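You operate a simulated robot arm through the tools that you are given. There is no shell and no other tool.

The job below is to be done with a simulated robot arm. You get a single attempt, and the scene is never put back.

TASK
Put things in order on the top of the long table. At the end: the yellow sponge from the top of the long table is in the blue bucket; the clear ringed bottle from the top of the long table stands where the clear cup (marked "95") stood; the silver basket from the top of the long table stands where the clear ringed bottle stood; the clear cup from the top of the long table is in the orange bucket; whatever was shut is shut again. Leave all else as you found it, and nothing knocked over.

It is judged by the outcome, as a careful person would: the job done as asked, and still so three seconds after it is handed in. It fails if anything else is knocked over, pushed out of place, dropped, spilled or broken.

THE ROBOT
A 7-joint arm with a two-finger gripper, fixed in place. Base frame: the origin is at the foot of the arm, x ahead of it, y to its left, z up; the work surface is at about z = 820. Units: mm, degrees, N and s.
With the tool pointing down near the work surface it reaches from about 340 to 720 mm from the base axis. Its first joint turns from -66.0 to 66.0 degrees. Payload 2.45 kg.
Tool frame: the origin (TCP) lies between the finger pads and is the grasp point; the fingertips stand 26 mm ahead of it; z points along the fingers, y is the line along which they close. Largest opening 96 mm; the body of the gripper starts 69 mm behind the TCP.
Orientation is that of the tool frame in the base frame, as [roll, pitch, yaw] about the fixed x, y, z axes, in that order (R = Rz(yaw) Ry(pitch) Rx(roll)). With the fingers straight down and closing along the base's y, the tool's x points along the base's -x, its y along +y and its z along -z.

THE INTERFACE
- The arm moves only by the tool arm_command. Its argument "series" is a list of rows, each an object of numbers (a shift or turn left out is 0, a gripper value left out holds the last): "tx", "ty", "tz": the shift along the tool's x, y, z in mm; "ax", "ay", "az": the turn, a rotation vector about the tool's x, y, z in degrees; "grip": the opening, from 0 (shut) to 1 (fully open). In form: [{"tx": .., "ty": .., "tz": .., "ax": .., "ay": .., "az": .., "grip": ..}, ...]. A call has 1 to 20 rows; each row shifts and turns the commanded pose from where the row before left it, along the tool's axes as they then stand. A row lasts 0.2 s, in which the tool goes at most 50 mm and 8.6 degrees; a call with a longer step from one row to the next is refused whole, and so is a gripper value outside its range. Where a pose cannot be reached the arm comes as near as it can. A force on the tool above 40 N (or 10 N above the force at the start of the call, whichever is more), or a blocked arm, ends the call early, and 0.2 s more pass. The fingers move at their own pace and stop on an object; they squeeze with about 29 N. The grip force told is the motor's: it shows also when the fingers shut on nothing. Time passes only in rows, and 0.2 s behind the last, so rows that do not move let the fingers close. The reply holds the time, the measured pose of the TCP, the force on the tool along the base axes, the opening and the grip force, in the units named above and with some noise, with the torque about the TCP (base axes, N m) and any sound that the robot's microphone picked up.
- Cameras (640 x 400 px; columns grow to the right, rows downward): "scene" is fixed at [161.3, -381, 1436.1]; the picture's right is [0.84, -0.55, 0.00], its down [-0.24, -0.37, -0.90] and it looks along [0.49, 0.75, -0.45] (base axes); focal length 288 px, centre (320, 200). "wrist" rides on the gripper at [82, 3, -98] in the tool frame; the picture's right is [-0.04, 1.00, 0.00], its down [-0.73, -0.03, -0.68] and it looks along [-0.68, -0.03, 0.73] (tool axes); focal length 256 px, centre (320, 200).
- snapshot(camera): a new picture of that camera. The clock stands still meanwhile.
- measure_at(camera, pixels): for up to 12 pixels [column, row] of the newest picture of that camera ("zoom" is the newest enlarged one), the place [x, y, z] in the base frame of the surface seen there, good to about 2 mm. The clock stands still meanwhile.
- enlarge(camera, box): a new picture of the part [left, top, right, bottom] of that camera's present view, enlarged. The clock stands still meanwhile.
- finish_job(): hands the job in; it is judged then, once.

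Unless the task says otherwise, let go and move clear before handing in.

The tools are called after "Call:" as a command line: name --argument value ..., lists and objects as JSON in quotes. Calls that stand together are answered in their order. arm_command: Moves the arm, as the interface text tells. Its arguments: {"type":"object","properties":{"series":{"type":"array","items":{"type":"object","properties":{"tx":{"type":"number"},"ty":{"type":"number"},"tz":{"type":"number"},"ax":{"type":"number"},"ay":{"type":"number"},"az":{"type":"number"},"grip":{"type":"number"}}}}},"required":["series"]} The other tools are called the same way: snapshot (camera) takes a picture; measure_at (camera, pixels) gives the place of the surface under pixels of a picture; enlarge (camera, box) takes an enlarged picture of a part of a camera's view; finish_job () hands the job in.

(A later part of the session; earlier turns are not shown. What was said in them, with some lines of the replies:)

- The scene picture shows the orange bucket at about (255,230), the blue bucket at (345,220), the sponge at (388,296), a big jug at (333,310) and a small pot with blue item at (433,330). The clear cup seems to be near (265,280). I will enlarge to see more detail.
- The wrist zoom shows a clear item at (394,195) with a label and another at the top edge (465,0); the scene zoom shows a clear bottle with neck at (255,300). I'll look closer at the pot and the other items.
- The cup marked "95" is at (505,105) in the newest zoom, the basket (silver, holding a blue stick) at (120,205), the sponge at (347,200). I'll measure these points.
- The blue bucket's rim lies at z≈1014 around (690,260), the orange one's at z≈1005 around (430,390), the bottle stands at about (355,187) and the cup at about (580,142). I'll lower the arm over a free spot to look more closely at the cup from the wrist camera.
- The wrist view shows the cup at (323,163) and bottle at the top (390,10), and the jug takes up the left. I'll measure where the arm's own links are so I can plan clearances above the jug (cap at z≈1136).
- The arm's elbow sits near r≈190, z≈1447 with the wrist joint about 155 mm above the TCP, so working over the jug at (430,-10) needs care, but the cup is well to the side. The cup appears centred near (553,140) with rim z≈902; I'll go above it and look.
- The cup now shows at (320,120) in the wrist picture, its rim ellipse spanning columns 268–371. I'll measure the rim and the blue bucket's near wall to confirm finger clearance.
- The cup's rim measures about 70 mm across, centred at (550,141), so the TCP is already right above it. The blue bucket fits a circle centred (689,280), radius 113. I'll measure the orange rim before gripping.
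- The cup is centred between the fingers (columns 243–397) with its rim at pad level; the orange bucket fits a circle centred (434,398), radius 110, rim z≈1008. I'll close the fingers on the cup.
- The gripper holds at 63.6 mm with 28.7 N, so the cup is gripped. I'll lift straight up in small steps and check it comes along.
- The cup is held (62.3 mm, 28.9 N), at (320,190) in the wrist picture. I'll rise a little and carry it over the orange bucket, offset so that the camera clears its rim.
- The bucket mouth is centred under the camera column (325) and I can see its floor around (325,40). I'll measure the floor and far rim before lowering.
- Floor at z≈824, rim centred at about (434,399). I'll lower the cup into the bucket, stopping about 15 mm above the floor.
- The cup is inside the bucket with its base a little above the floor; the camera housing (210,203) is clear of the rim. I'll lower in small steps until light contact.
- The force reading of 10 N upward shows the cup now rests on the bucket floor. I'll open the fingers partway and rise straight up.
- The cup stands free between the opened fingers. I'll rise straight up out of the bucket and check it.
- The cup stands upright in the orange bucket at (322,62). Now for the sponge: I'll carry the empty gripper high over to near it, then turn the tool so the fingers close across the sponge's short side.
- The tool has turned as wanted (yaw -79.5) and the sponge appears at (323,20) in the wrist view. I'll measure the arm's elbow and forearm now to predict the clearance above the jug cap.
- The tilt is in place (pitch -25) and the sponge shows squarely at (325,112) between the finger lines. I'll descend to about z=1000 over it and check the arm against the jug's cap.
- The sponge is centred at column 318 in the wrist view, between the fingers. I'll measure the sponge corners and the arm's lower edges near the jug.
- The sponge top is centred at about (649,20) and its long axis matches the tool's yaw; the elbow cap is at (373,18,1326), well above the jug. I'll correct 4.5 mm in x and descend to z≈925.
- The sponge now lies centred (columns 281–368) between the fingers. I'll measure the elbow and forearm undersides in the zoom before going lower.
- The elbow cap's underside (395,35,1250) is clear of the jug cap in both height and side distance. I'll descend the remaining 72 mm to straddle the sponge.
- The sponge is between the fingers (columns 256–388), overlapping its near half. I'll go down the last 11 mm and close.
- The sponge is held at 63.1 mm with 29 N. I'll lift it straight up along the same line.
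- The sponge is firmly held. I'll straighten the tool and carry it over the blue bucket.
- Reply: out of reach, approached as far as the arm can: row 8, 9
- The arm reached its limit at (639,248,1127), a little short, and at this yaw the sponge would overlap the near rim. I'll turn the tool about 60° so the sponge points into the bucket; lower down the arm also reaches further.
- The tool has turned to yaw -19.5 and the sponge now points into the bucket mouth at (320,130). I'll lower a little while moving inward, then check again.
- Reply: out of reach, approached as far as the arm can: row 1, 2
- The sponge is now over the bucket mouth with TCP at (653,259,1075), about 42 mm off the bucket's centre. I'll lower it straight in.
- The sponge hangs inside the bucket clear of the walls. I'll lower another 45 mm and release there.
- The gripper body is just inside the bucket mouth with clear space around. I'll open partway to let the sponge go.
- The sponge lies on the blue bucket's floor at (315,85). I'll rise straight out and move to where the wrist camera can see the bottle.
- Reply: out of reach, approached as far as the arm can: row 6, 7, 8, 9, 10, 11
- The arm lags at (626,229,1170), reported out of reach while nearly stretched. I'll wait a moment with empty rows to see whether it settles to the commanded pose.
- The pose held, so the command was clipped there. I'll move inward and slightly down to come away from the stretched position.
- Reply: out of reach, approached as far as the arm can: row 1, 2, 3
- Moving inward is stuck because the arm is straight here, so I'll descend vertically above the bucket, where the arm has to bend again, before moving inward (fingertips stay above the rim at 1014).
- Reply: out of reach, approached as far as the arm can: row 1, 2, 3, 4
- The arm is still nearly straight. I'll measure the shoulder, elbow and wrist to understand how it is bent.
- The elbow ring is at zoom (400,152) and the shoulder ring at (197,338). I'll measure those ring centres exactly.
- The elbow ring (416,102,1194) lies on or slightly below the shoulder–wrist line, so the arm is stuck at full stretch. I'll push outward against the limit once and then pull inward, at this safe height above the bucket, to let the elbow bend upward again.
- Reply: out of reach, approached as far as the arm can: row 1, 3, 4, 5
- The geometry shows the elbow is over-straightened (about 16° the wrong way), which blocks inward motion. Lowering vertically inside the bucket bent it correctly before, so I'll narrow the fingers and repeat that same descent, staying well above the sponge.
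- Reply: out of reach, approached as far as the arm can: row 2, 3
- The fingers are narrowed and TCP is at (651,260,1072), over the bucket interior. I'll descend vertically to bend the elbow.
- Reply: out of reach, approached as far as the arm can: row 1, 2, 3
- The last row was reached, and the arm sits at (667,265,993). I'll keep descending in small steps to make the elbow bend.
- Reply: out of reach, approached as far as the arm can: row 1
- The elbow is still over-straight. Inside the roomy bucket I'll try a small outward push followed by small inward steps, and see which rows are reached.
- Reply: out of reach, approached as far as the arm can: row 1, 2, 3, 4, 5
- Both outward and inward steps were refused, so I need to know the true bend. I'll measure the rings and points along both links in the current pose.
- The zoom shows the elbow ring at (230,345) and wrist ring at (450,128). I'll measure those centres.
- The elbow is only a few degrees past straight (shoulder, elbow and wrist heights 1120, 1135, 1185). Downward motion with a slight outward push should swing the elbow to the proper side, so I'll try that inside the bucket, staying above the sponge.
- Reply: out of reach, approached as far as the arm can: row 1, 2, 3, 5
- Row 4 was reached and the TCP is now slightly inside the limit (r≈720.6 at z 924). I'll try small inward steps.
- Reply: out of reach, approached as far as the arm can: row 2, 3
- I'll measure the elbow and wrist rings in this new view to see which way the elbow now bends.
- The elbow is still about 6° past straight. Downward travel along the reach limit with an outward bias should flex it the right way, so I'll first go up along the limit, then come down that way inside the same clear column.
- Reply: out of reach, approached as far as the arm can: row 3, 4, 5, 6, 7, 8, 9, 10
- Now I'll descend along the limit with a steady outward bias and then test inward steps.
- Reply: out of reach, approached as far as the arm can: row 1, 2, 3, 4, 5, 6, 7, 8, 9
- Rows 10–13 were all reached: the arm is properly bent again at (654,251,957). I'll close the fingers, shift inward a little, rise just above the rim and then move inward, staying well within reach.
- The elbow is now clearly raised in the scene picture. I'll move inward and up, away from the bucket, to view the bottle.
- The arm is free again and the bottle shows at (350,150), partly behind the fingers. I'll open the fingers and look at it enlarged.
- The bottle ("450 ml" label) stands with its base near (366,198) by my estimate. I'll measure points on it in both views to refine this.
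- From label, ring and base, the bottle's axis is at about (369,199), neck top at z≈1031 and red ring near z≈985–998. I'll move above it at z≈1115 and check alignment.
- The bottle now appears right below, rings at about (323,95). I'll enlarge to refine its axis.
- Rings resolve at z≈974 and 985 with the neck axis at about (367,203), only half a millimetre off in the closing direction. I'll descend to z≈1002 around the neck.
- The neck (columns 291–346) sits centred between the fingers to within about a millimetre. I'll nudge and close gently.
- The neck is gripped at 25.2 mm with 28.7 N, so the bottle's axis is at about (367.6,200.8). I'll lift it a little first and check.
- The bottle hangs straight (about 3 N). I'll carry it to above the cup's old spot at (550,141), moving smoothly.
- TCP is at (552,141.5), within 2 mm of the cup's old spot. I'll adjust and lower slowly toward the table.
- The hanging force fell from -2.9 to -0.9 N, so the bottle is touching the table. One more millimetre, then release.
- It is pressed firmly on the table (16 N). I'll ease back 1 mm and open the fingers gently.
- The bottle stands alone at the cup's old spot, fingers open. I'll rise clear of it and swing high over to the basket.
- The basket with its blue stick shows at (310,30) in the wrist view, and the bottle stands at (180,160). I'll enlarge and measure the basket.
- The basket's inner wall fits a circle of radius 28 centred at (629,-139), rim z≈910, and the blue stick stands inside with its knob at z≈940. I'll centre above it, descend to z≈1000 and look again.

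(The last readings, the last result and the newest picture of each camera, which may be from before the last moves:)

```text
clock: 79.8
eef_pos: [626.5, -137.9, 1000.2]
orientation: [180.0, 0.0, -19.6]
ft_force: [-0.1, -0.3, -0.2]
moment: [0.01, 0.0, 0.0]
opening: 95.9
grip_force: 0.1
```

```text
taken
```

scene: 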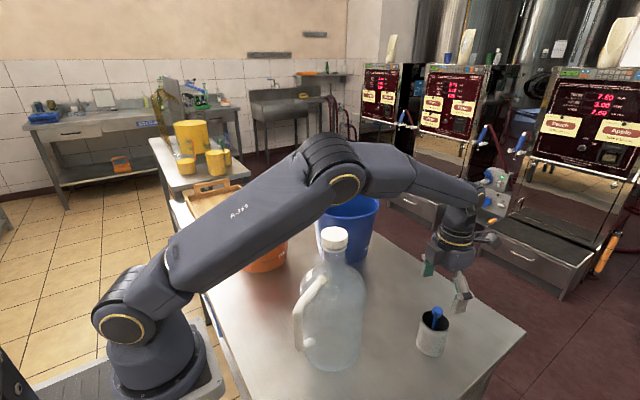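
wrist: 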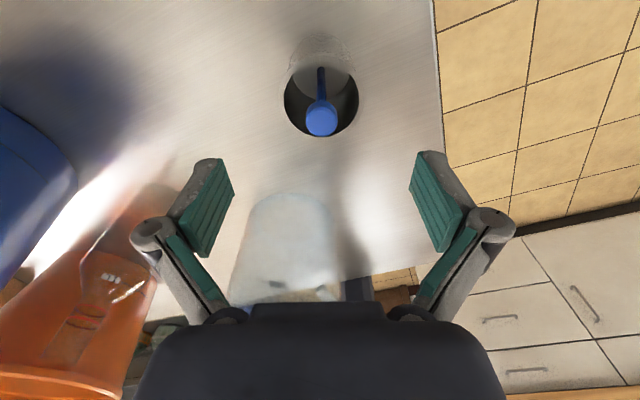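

The basket lies centred at column 320 between the fingers. I'll shift 3.5 mm in the tool's x and descend to straddle it.

Call:
arm_command --series '[{"tx": 3.5, "tz": 30}, {"tz": 30}, {"tz": 20}, {}]'

Call:
snapshot --camera "wrist"

Call:
enlarge --camera "scene" --box '[280, 130, 520, 370]'

```text
clock: 80.8
eef_pos: [632.2, -137.9, 919.9]
orientation: [-180.0, 0.0, -19.6]
ft_force: [0.2, -1.0, -0.7]
moment: [0.04, 0.02, 0.02]
opening: 96.1
grip_force: 0.0
```

```text
taken
```

wrist: 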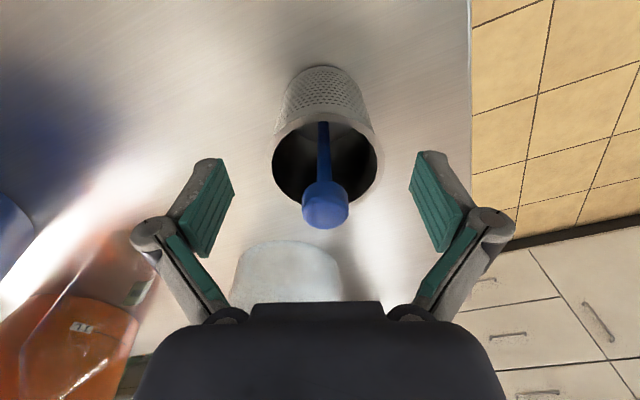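

```text
1.67 times, centred on (400, 250) of scene
```

zoom: 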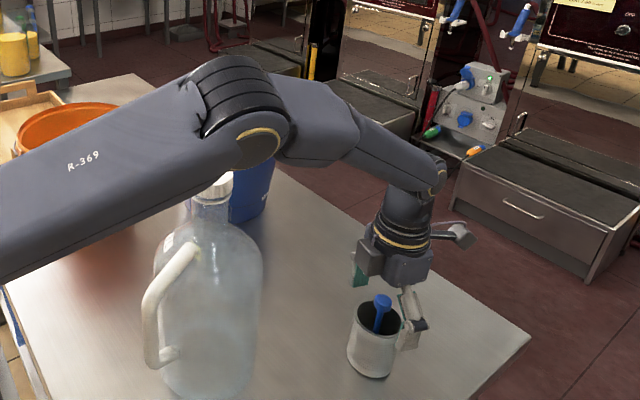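

The arm passes close above the jug's cap in this view (zoom (225,180)). I'll measure the arm's underside there before descending further.

Call:
measure_at --camera "zoom" --pixels '[[258, 140], [240, 168], [215, 172], [180, 195], [150, 210], [300, 150], [340, 150], [230, 185], [222, 190], [205, 195], [380, 180], [265, 160]]'

```text
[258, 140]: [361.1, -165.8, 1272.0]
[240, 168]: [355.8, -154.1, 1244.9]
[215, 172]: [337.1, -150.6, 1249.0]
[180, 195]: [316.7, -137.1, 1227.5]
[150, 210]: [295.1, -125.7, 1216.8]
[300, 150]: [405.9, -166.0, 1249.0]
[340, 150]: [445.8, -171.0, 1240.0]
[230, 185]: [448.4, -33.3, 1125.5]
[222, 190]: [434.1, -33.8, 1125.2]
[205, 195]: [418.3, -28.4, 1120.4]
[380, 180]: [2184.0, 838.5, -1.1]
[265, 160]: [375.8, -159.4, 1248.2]
```

The arm's underside (z≥1217) is well above the cap (1136). In the wrist view the rim spans columns 272–378, so I'll shift 2.5 mm in tool y and 3 mm in x, then descend to z≈888.

Call:
arm_command --series '[{"tx": 3, "ty": 2.5}, {"tz": 12}, {"tz": 12}, {"tz": 8}, {}]'

Call:
snapshot --camera "wrist"

```text
clock: 82.0
eef_pos: [634.2, -144.0, 888.6]
orientation: [179.9, -0.1, -19.7]
ft_force: [0.4, -0.7, -0.1]
moment: [0.0, 0.01, 0.01]
opening: 96.1
grip_force: 0.1
```

```text
taken
```

wrist: 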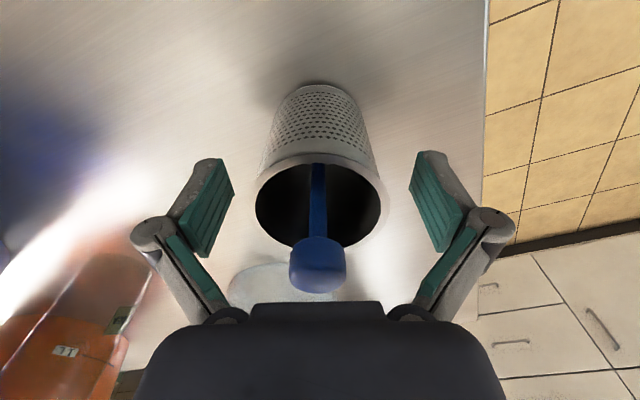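

The basket (columns 255–388) is centred between the pads and the knob at (318,265) is clear of the palm. I'll close gently.

Call:
arm_command --series '[{"grip": 0.85}, {"grip": 0.75}, {"grip": 0.7}, {"grip": 0.66}, {"grip": 0.6}, {"grip": 0.5}, {}, {}]'

Call:
snapshot --camera "wrist"

```text
clock: 83.8
eef_pos: [632.3, -142.1, 888.4]
orientation: [-180.0, -0.1, -19.6]
ft_force: [-0.6, 0.2, 3.1]
moment: [0.0, 0.01, -0.01]
opening: 53.0
grip_force: 29.0
```

```text
taken
```

wrist: 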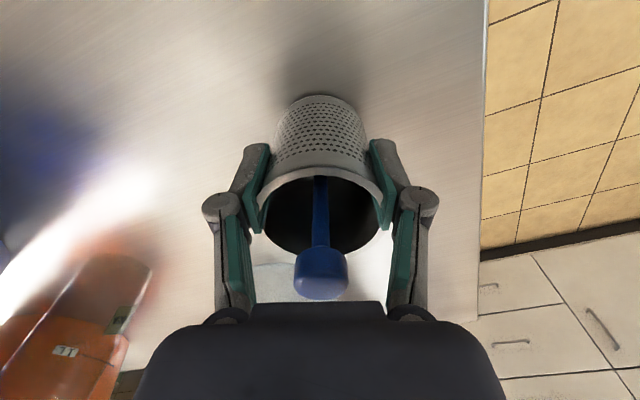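

The fingers stopped at 53 mm with 29 N; the basket seems to have risen or tapered slightly between the pads. I'll look from the scene camera before lifting.

Call:
enlarge --camera "scene" --box '[380, 240, 500, 370]'

Call:
enlarge --camera "wrist" --box '[200, 80, 440, 310]'

```text
3.08 times, centred on (440, 305) of scene
```

zoom: 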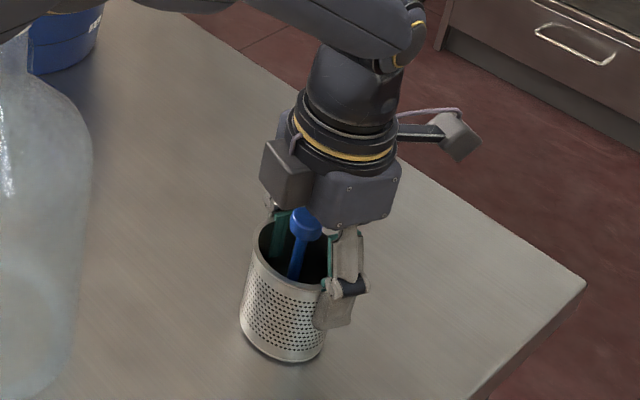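

```text
1.74 times, centred on (320, 195) of wrist
```

zoom: 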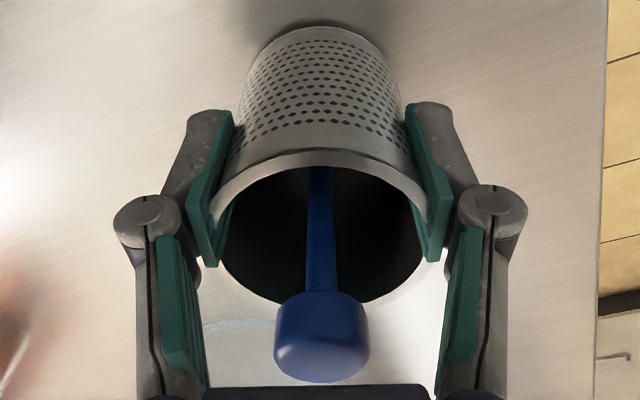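

The basket's rim centre is within about 2 mm of the TCP and the pads hold its body (53 mm wide, flared rim). I'll lift gently and check that it and the stick come along.

Call:
arm_command --series '[{"tz": -4}, {"tz": -8}, {"tz": -12}, {"tz": -15}, {}]'

Call:
enlarge --camera "scene" --box '[380, 220, 500, 370]'

Call:
snapshot --camera "wrist"

```text
clock: 85.0
eef_pos: [634.7, -143.1, 927.6]
orientation: [179.9, -0.1, -19.6]
ft_force: [0.2, -0.3, -0.5]
moment: [-0.02, 0.0, 0.04]
opening: 53.3
grip_force: 29.0
```

```text
2.67 times, centred on (440, 295) of scene
```

zoom: 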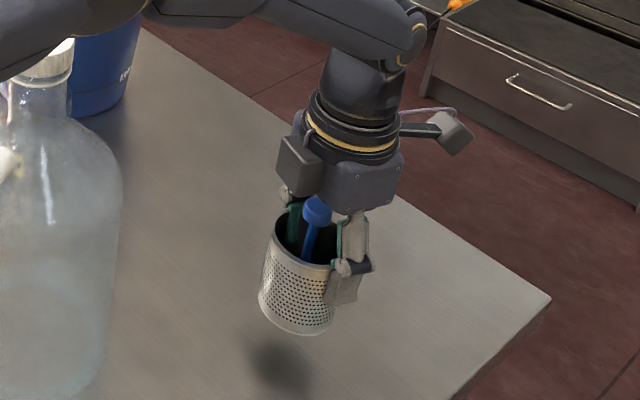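

```text
taken
```

wrist: 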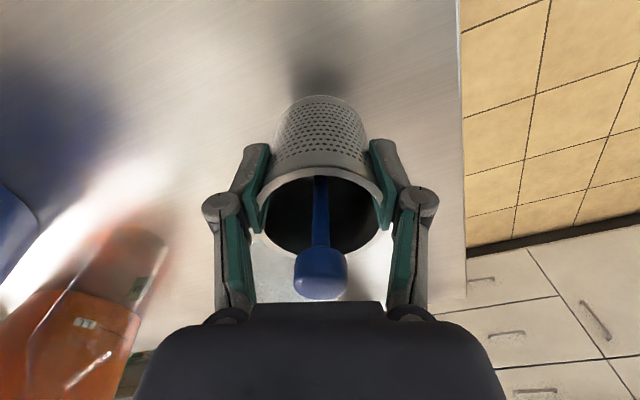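

The basket hangs upright with the stick in it. I'll lift it to about z=1130 before going round between the jug and the bottle.

Call:
arm_command --series '[{"tz": -20}, {"tz": -30}, {"tz": -30}, {"tz": -30}, {"tz": -30}, {"tz": -30}, {"tz": -20}, {"tz": -10}, {}]'

Call:
arm_command --series '[{"tx": -8, "ty": -13}, {"tx": -15, "ty": -24.5}, {"tx": -15, "ty": -24.5}, {"tx": -15, "ty": -24.5}, {"tx": -17, "ty": -19}, {"tx": -25, "ty": -16}, {"tx": -27, "ty": -17}, {"tx": -27, "ty": -16}, {"tx": -20, "ty": -11.5}, {}]'

Call:
snapshot --camera "wrist"

Call:
snapshot --camera "scene"

```text
clock: 87.0
eef_pos: [633.6, -143.0, 1129.4]
orientation: [179.9, -0.1, -19.7]
ft_force: [-0.4, 0.0, -1.7]
moment: [0.0, 0.02, -0.03]
opening: 52.7
grip_force: 29.4
```

```text
clock: 89.2
eef_pos: [529.4, 70.5, 1127.2]
orientation: [-180.0, -0.1, -19.7]
ft_force: [0.4, 0.6, -1.3]
moment: [-0.01, -0.02, 0.0]
opening: 53.1
grip_force: 29.1
```

```text
taken
```

wrist: 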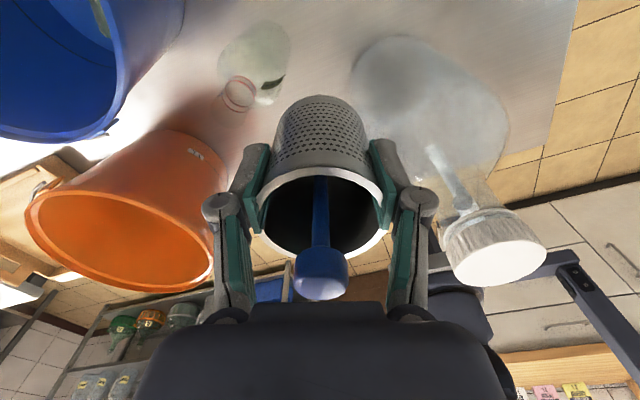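

```text
taken
```

scene: 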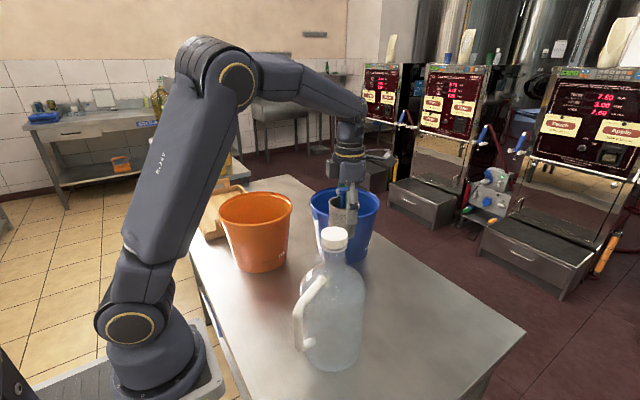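

The basket passed between jug and bottle, both undisturbed. I'll carry on to above the bottle's old spot at (367.5,201).

Call:
arm_command --series '[{"tx": -14, "ty": -7}, {"tx": -28, "ty": -13.5}, {"tx": -29, "ty": -14}, {"tx": -29, "ty": -14}, {"tx": -27, "ty": -8}, {"tx": -27, "ty": -5}, {"tx": -25, "ty": -4.5}, {"tx": -15.5, "ty": -3}, {}]'

Call:
snapshot --camera "wrist"

Call:
snapshot --camera "scene"

```text
clock: 91.2
eef_pos: [369.4, 199.8, 1126.9]
orientation: [-180.0, 0.0, -19.7]
ft_force: [-0.1, -0.2, 0.2]
moment: [0.05, 0.02, 0.01]
opening: 53.1
grip_force: 29.3
```

```text
taken
```

wrist: 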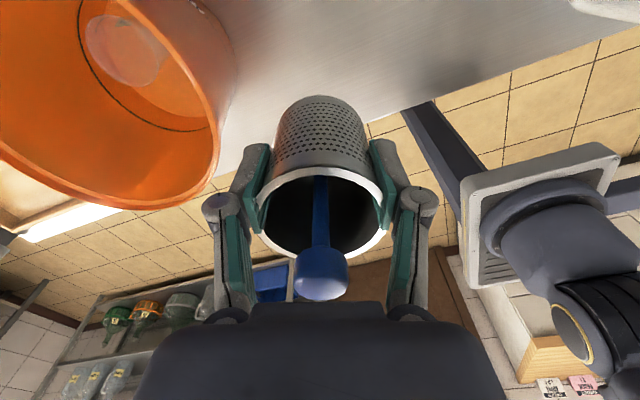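

```text
taken
```

scene: 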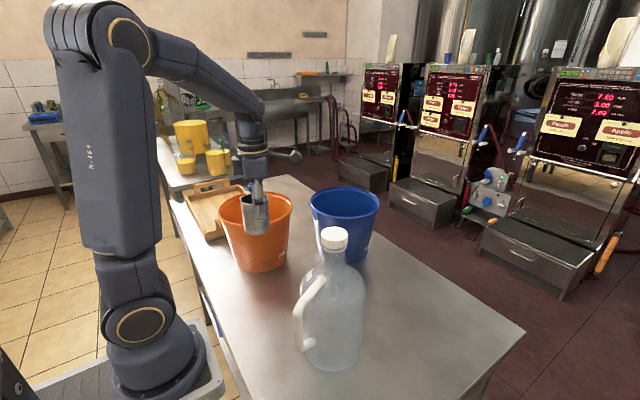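

TCP is at (369,200), right over the bottle's old spot. I'll lower the basket, stopping some 12 mm above contact.

Call:
arm_command --series '[{"tz": 20}, {"tz": 35}, {"tz": 35}, {"tz": 35}, {"tz": 35}, {"tz": 30}, {"tz": 20}, {"tz": 14}, {}]'

Call:
snapshot --camera "wrist"

Call:
enlarge --camera "scene" --box '[190, 180, 340, 320]'

```text
clock: 93.2
eef_pos: [371.8, 199.3, 902.8]
orientation: [-180.0, 0.0, -19.7]
ft_force: [-0.2, -0.2, -0.4]
moment: [-0.02, 0.03, -0.01]
opening: 53.0
grip_force: 29.1
```

```text
taken
```

wrist: 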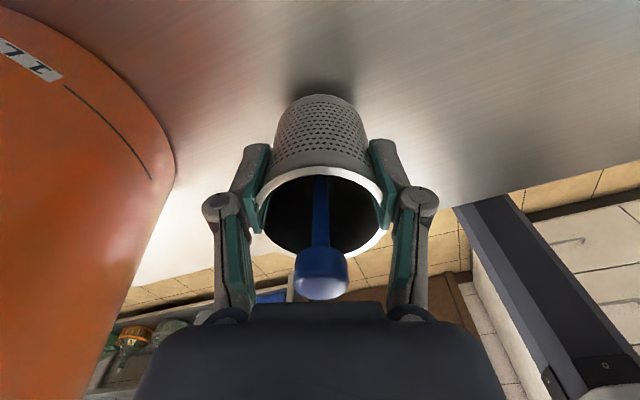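

```text
2.86 times, centred on (265, 250) of scene
```

zoom: 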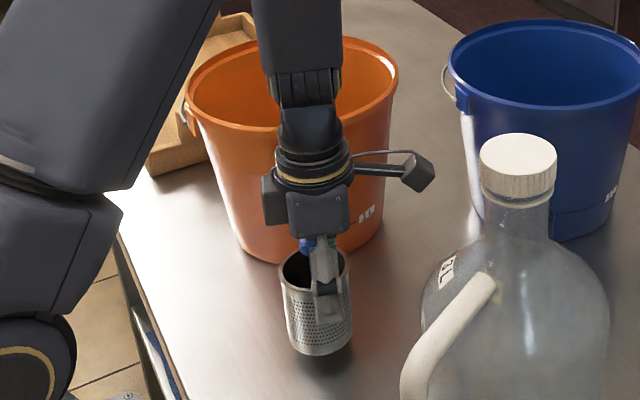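

The basket hangs upright just above the table. I'll correct 2 mm and lower in small steps until contact.

Call:
arm_command --series '[{"tx": -2, "tz": 4}, {"tz": 4}, {"tz": 2}, {}]'

```text
clock: 94.2
eef_pos: [367.8, 201.6, 894.9]
orientation: [-179.9, 0.1, -19.6]
ft_force: [0.5, 0.2, -0.6]
moment: [0.01, -0.03, 0.03]
opening: 53.1
grip_force: 28.5
```

Call:
arm_command --series '[{"tz": 2}, {"tz": 1}, {"tz": 1}, {}]'

```text
clock: 95.2
eef_pos: [369.0, 201.2, 890.1]
orientation: [180.0, -0.1, -19.7]
ft_force: [0.0, -0.3, -1.2]
moment: [0.01, 0.02, 0.0]
opening: 53.1
grip_force: 29.1
```

Call:
arm_command --series '[{"tz": 1}, {"tz": 1}, {}]'

```text
clock: 96.0
eef_pos: [368.6, 201.6, 888.1]
orientation: [-180.0, -0.1, -19.6]
ft_force: [0.4, -1.9, 18.0]
moment: [-0.03, -0.04, 0.05]
opening: 53.4
grip_force: 28.9
```

The 18 N upward force shows firm contact. I'll ease off 1 mm and open slowly.

Call:
arm_command --series '[{"tz": -1}, {}, {"grip": 0.6}, {"grip": 0.65}, {"grip": 0.72}, {"grip": 0.82}, {"grip": 0.92}, {"grip": 1.0}, {}]'

Call:
snapshot --camera "wrist"

Call:
enlarge --camera "scene" --box '[190, 180, 340, 320]'

```text
clock: 98.0
eef_pos: [369.3, 201.8, 888.5]
orientation: [-180.0, 0.0, -19.6]
ft_force: [0.0, -0.8, 0.0]
moment: [-0.02, 0.05, -0.02]
opening: 96.3
grip_force: 0.0
```

```text
taken
```

wrist: 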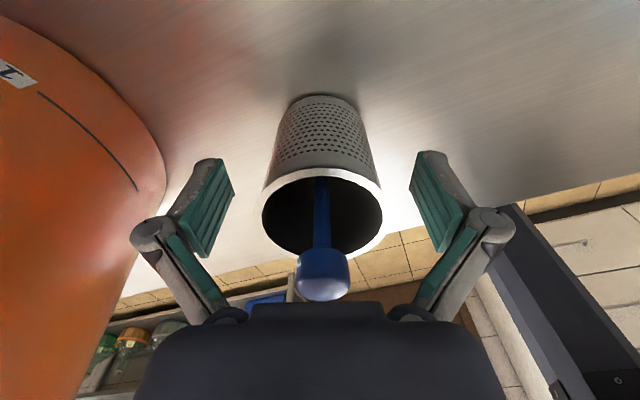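

```text
2.86 times, centred on (265, 250) of scene
```

zoom: 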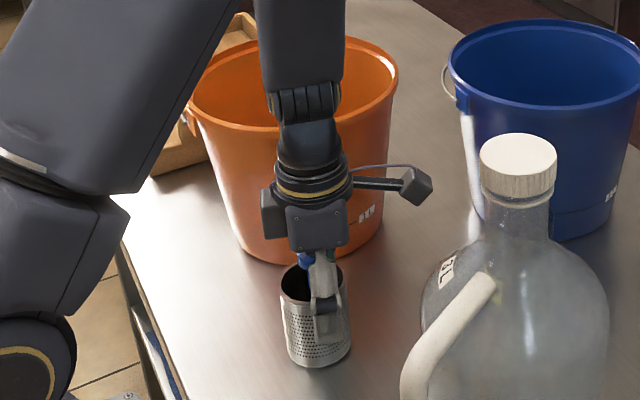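

The basket stands free with the stick in it, fingers open. I'll rise straight up and check everything.

Call:
arm_command --series '[{"tz": -10}, {"tz": -20}, {"tz": -35}, {"tz": -40}, {"tz": -40}, {"tz": -40}, {"tz": -40}, {}]'

Call:
snapshot --camera "wrist"

Call:
snapshot --camera "scene"

```text
clock: 99.8
eef_pos: [369.1, 199.8, 1109.8]
orientation: [180.0, 0.0, -19.5]
ft_force: [0.1, 0.5, 1.1]
moment: [-0.01, -0.02, 0.0]
opening: 95.9
grip_force: 0.0
```

```text
taken
```

wrist: 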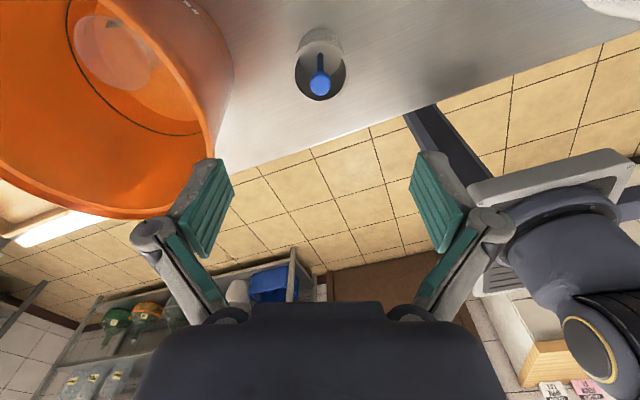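

```text
taken
```

scene: 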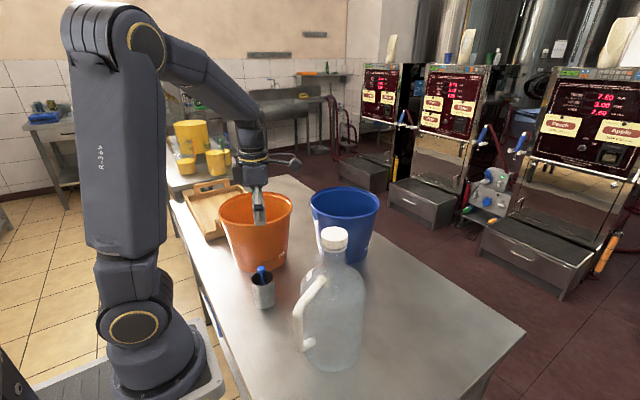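

The basket stands at the bottle's old spot with its stick. I'll rise and move so the wrist camera shows the bottle and both buckets, and compare bucket positions with the start.

Call:
arm_command --series '[{"tz": -35}, {"tz": -35}, {"tz": -35}, {"tz": -30}, {"tx": 30, "ty": -8}, {"tx": 35, "ty": -8}, {"tx": 35, "ty": -8}, {"tx": 35, "ty": -8}, {"tx": 35, "ty": -5}, {}]'

Call:
snapshot --camera "wrist"

Call:
snapshot --camera "scene"

Call:
measure_at --camera "scene" --pixels '[[220, 210], [291, 210], [310, 200], [379, 205], [345, 190], [334, 233], [321, 236], [347, 236], [258, 290], [262, 270]]'

```text
clock: 102.0
eef_pos: [543.8, 179.9, 1246.5]
orientation: [179.9, 0.1, -19.6]
ft_force: [0.0, 0.4, 1.1]
moment: [0.0, 0.01, 0.01]
opening: 96.0
grip_force: 0.0
```

```text
taken
```

wrist: 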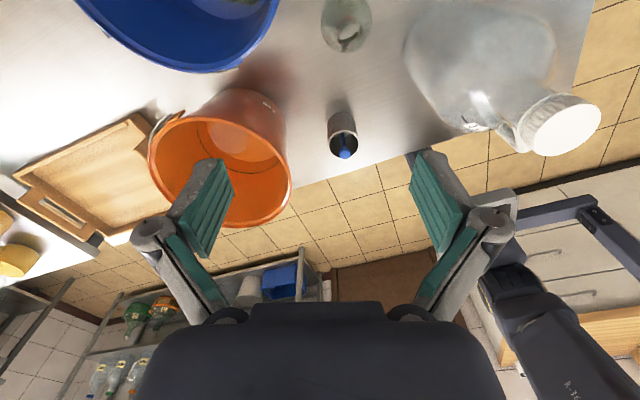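

```text
taken
```

scene: 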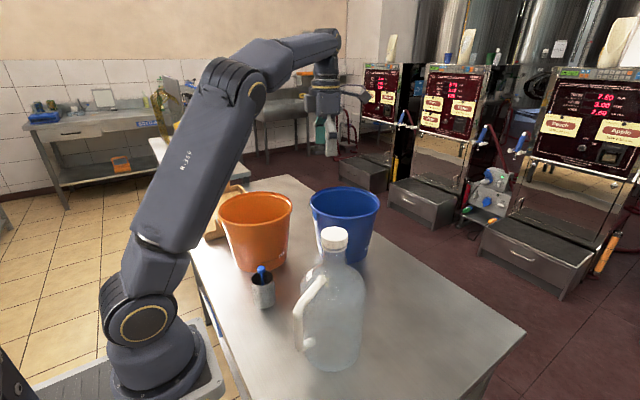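

```text
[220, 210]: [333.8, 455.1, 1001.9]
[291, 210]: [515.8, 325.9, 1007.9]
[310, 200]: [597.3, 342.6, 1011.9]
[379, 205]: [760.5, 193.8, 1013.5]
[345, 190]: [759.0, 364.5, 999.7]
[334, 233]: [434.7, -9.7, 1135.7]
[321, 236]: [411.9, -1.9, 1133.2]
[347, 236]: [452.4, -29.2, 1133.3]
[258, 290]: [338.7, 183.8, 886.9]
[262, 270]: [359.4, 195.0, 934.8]
```

Both buckets' rims and the jug measure within 1–2 mm of where they began. I'll enlarge the wrist view to confirm the bottle, cup and sponge.

Call:
enlarge --camera "wrist" --box '[140, 0, 400, 170]'

Call:
enlarge --camera "scene" --box '[200, 170, 400, 320]'

```text
2.35 times, centred on (270, 85) of wrist
```

zoom: 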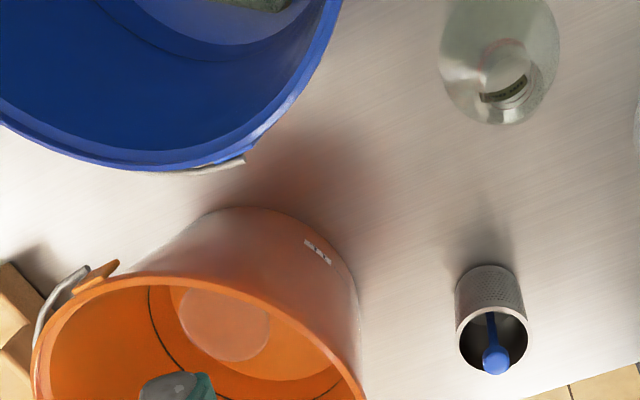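

```text
2.67 times, centred on (300, 245) of scene
```

zoom: 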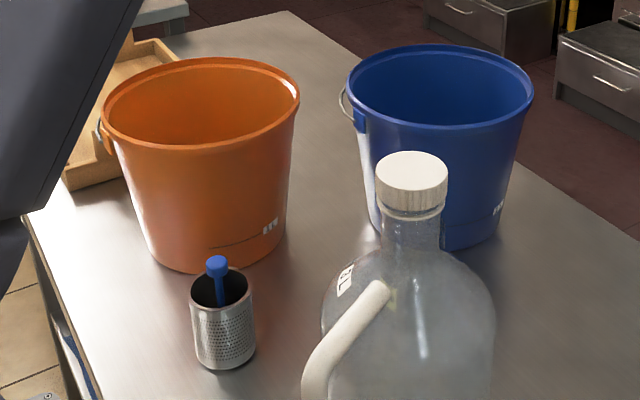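

The bottle stands upright at the cup's old spot (zoom (500,60)), the basket with its stick stands at the bottle's old spot, the sponge is in the blue bucket and the cup in the orange one. The buckets and the jug are where they were, and the gripper is empty and clear, so I hand in.

Call:
finish_job

```text
The job is handed in.
```

The table is in order and I have handed the job in. The last pictures and measurements before handing in showed:

- **Sponge:** the yellow sponge lies on the floor of the blue bucket.
- **Cup:** the clear cup marked "95" is in the orange bucket. It was upright when I set it down.
- **Bottle:** the clear ringed bottle stands within about 2 mm of where the cup stood.
- **Basket:** the silver basket stands within a few millimetres of where the bottle stood, and its blue stick is still in it.
- **Everything else:** I opened nothing. The two buckets' rims and the large jug measured within 1–4 mm of their starting positions.

While leaving the blue bucket the arm got stuck at full stretch, and I worked it free inside and above the bucket. Nothing was touched or moved. The gripper ended empty and well above the table.
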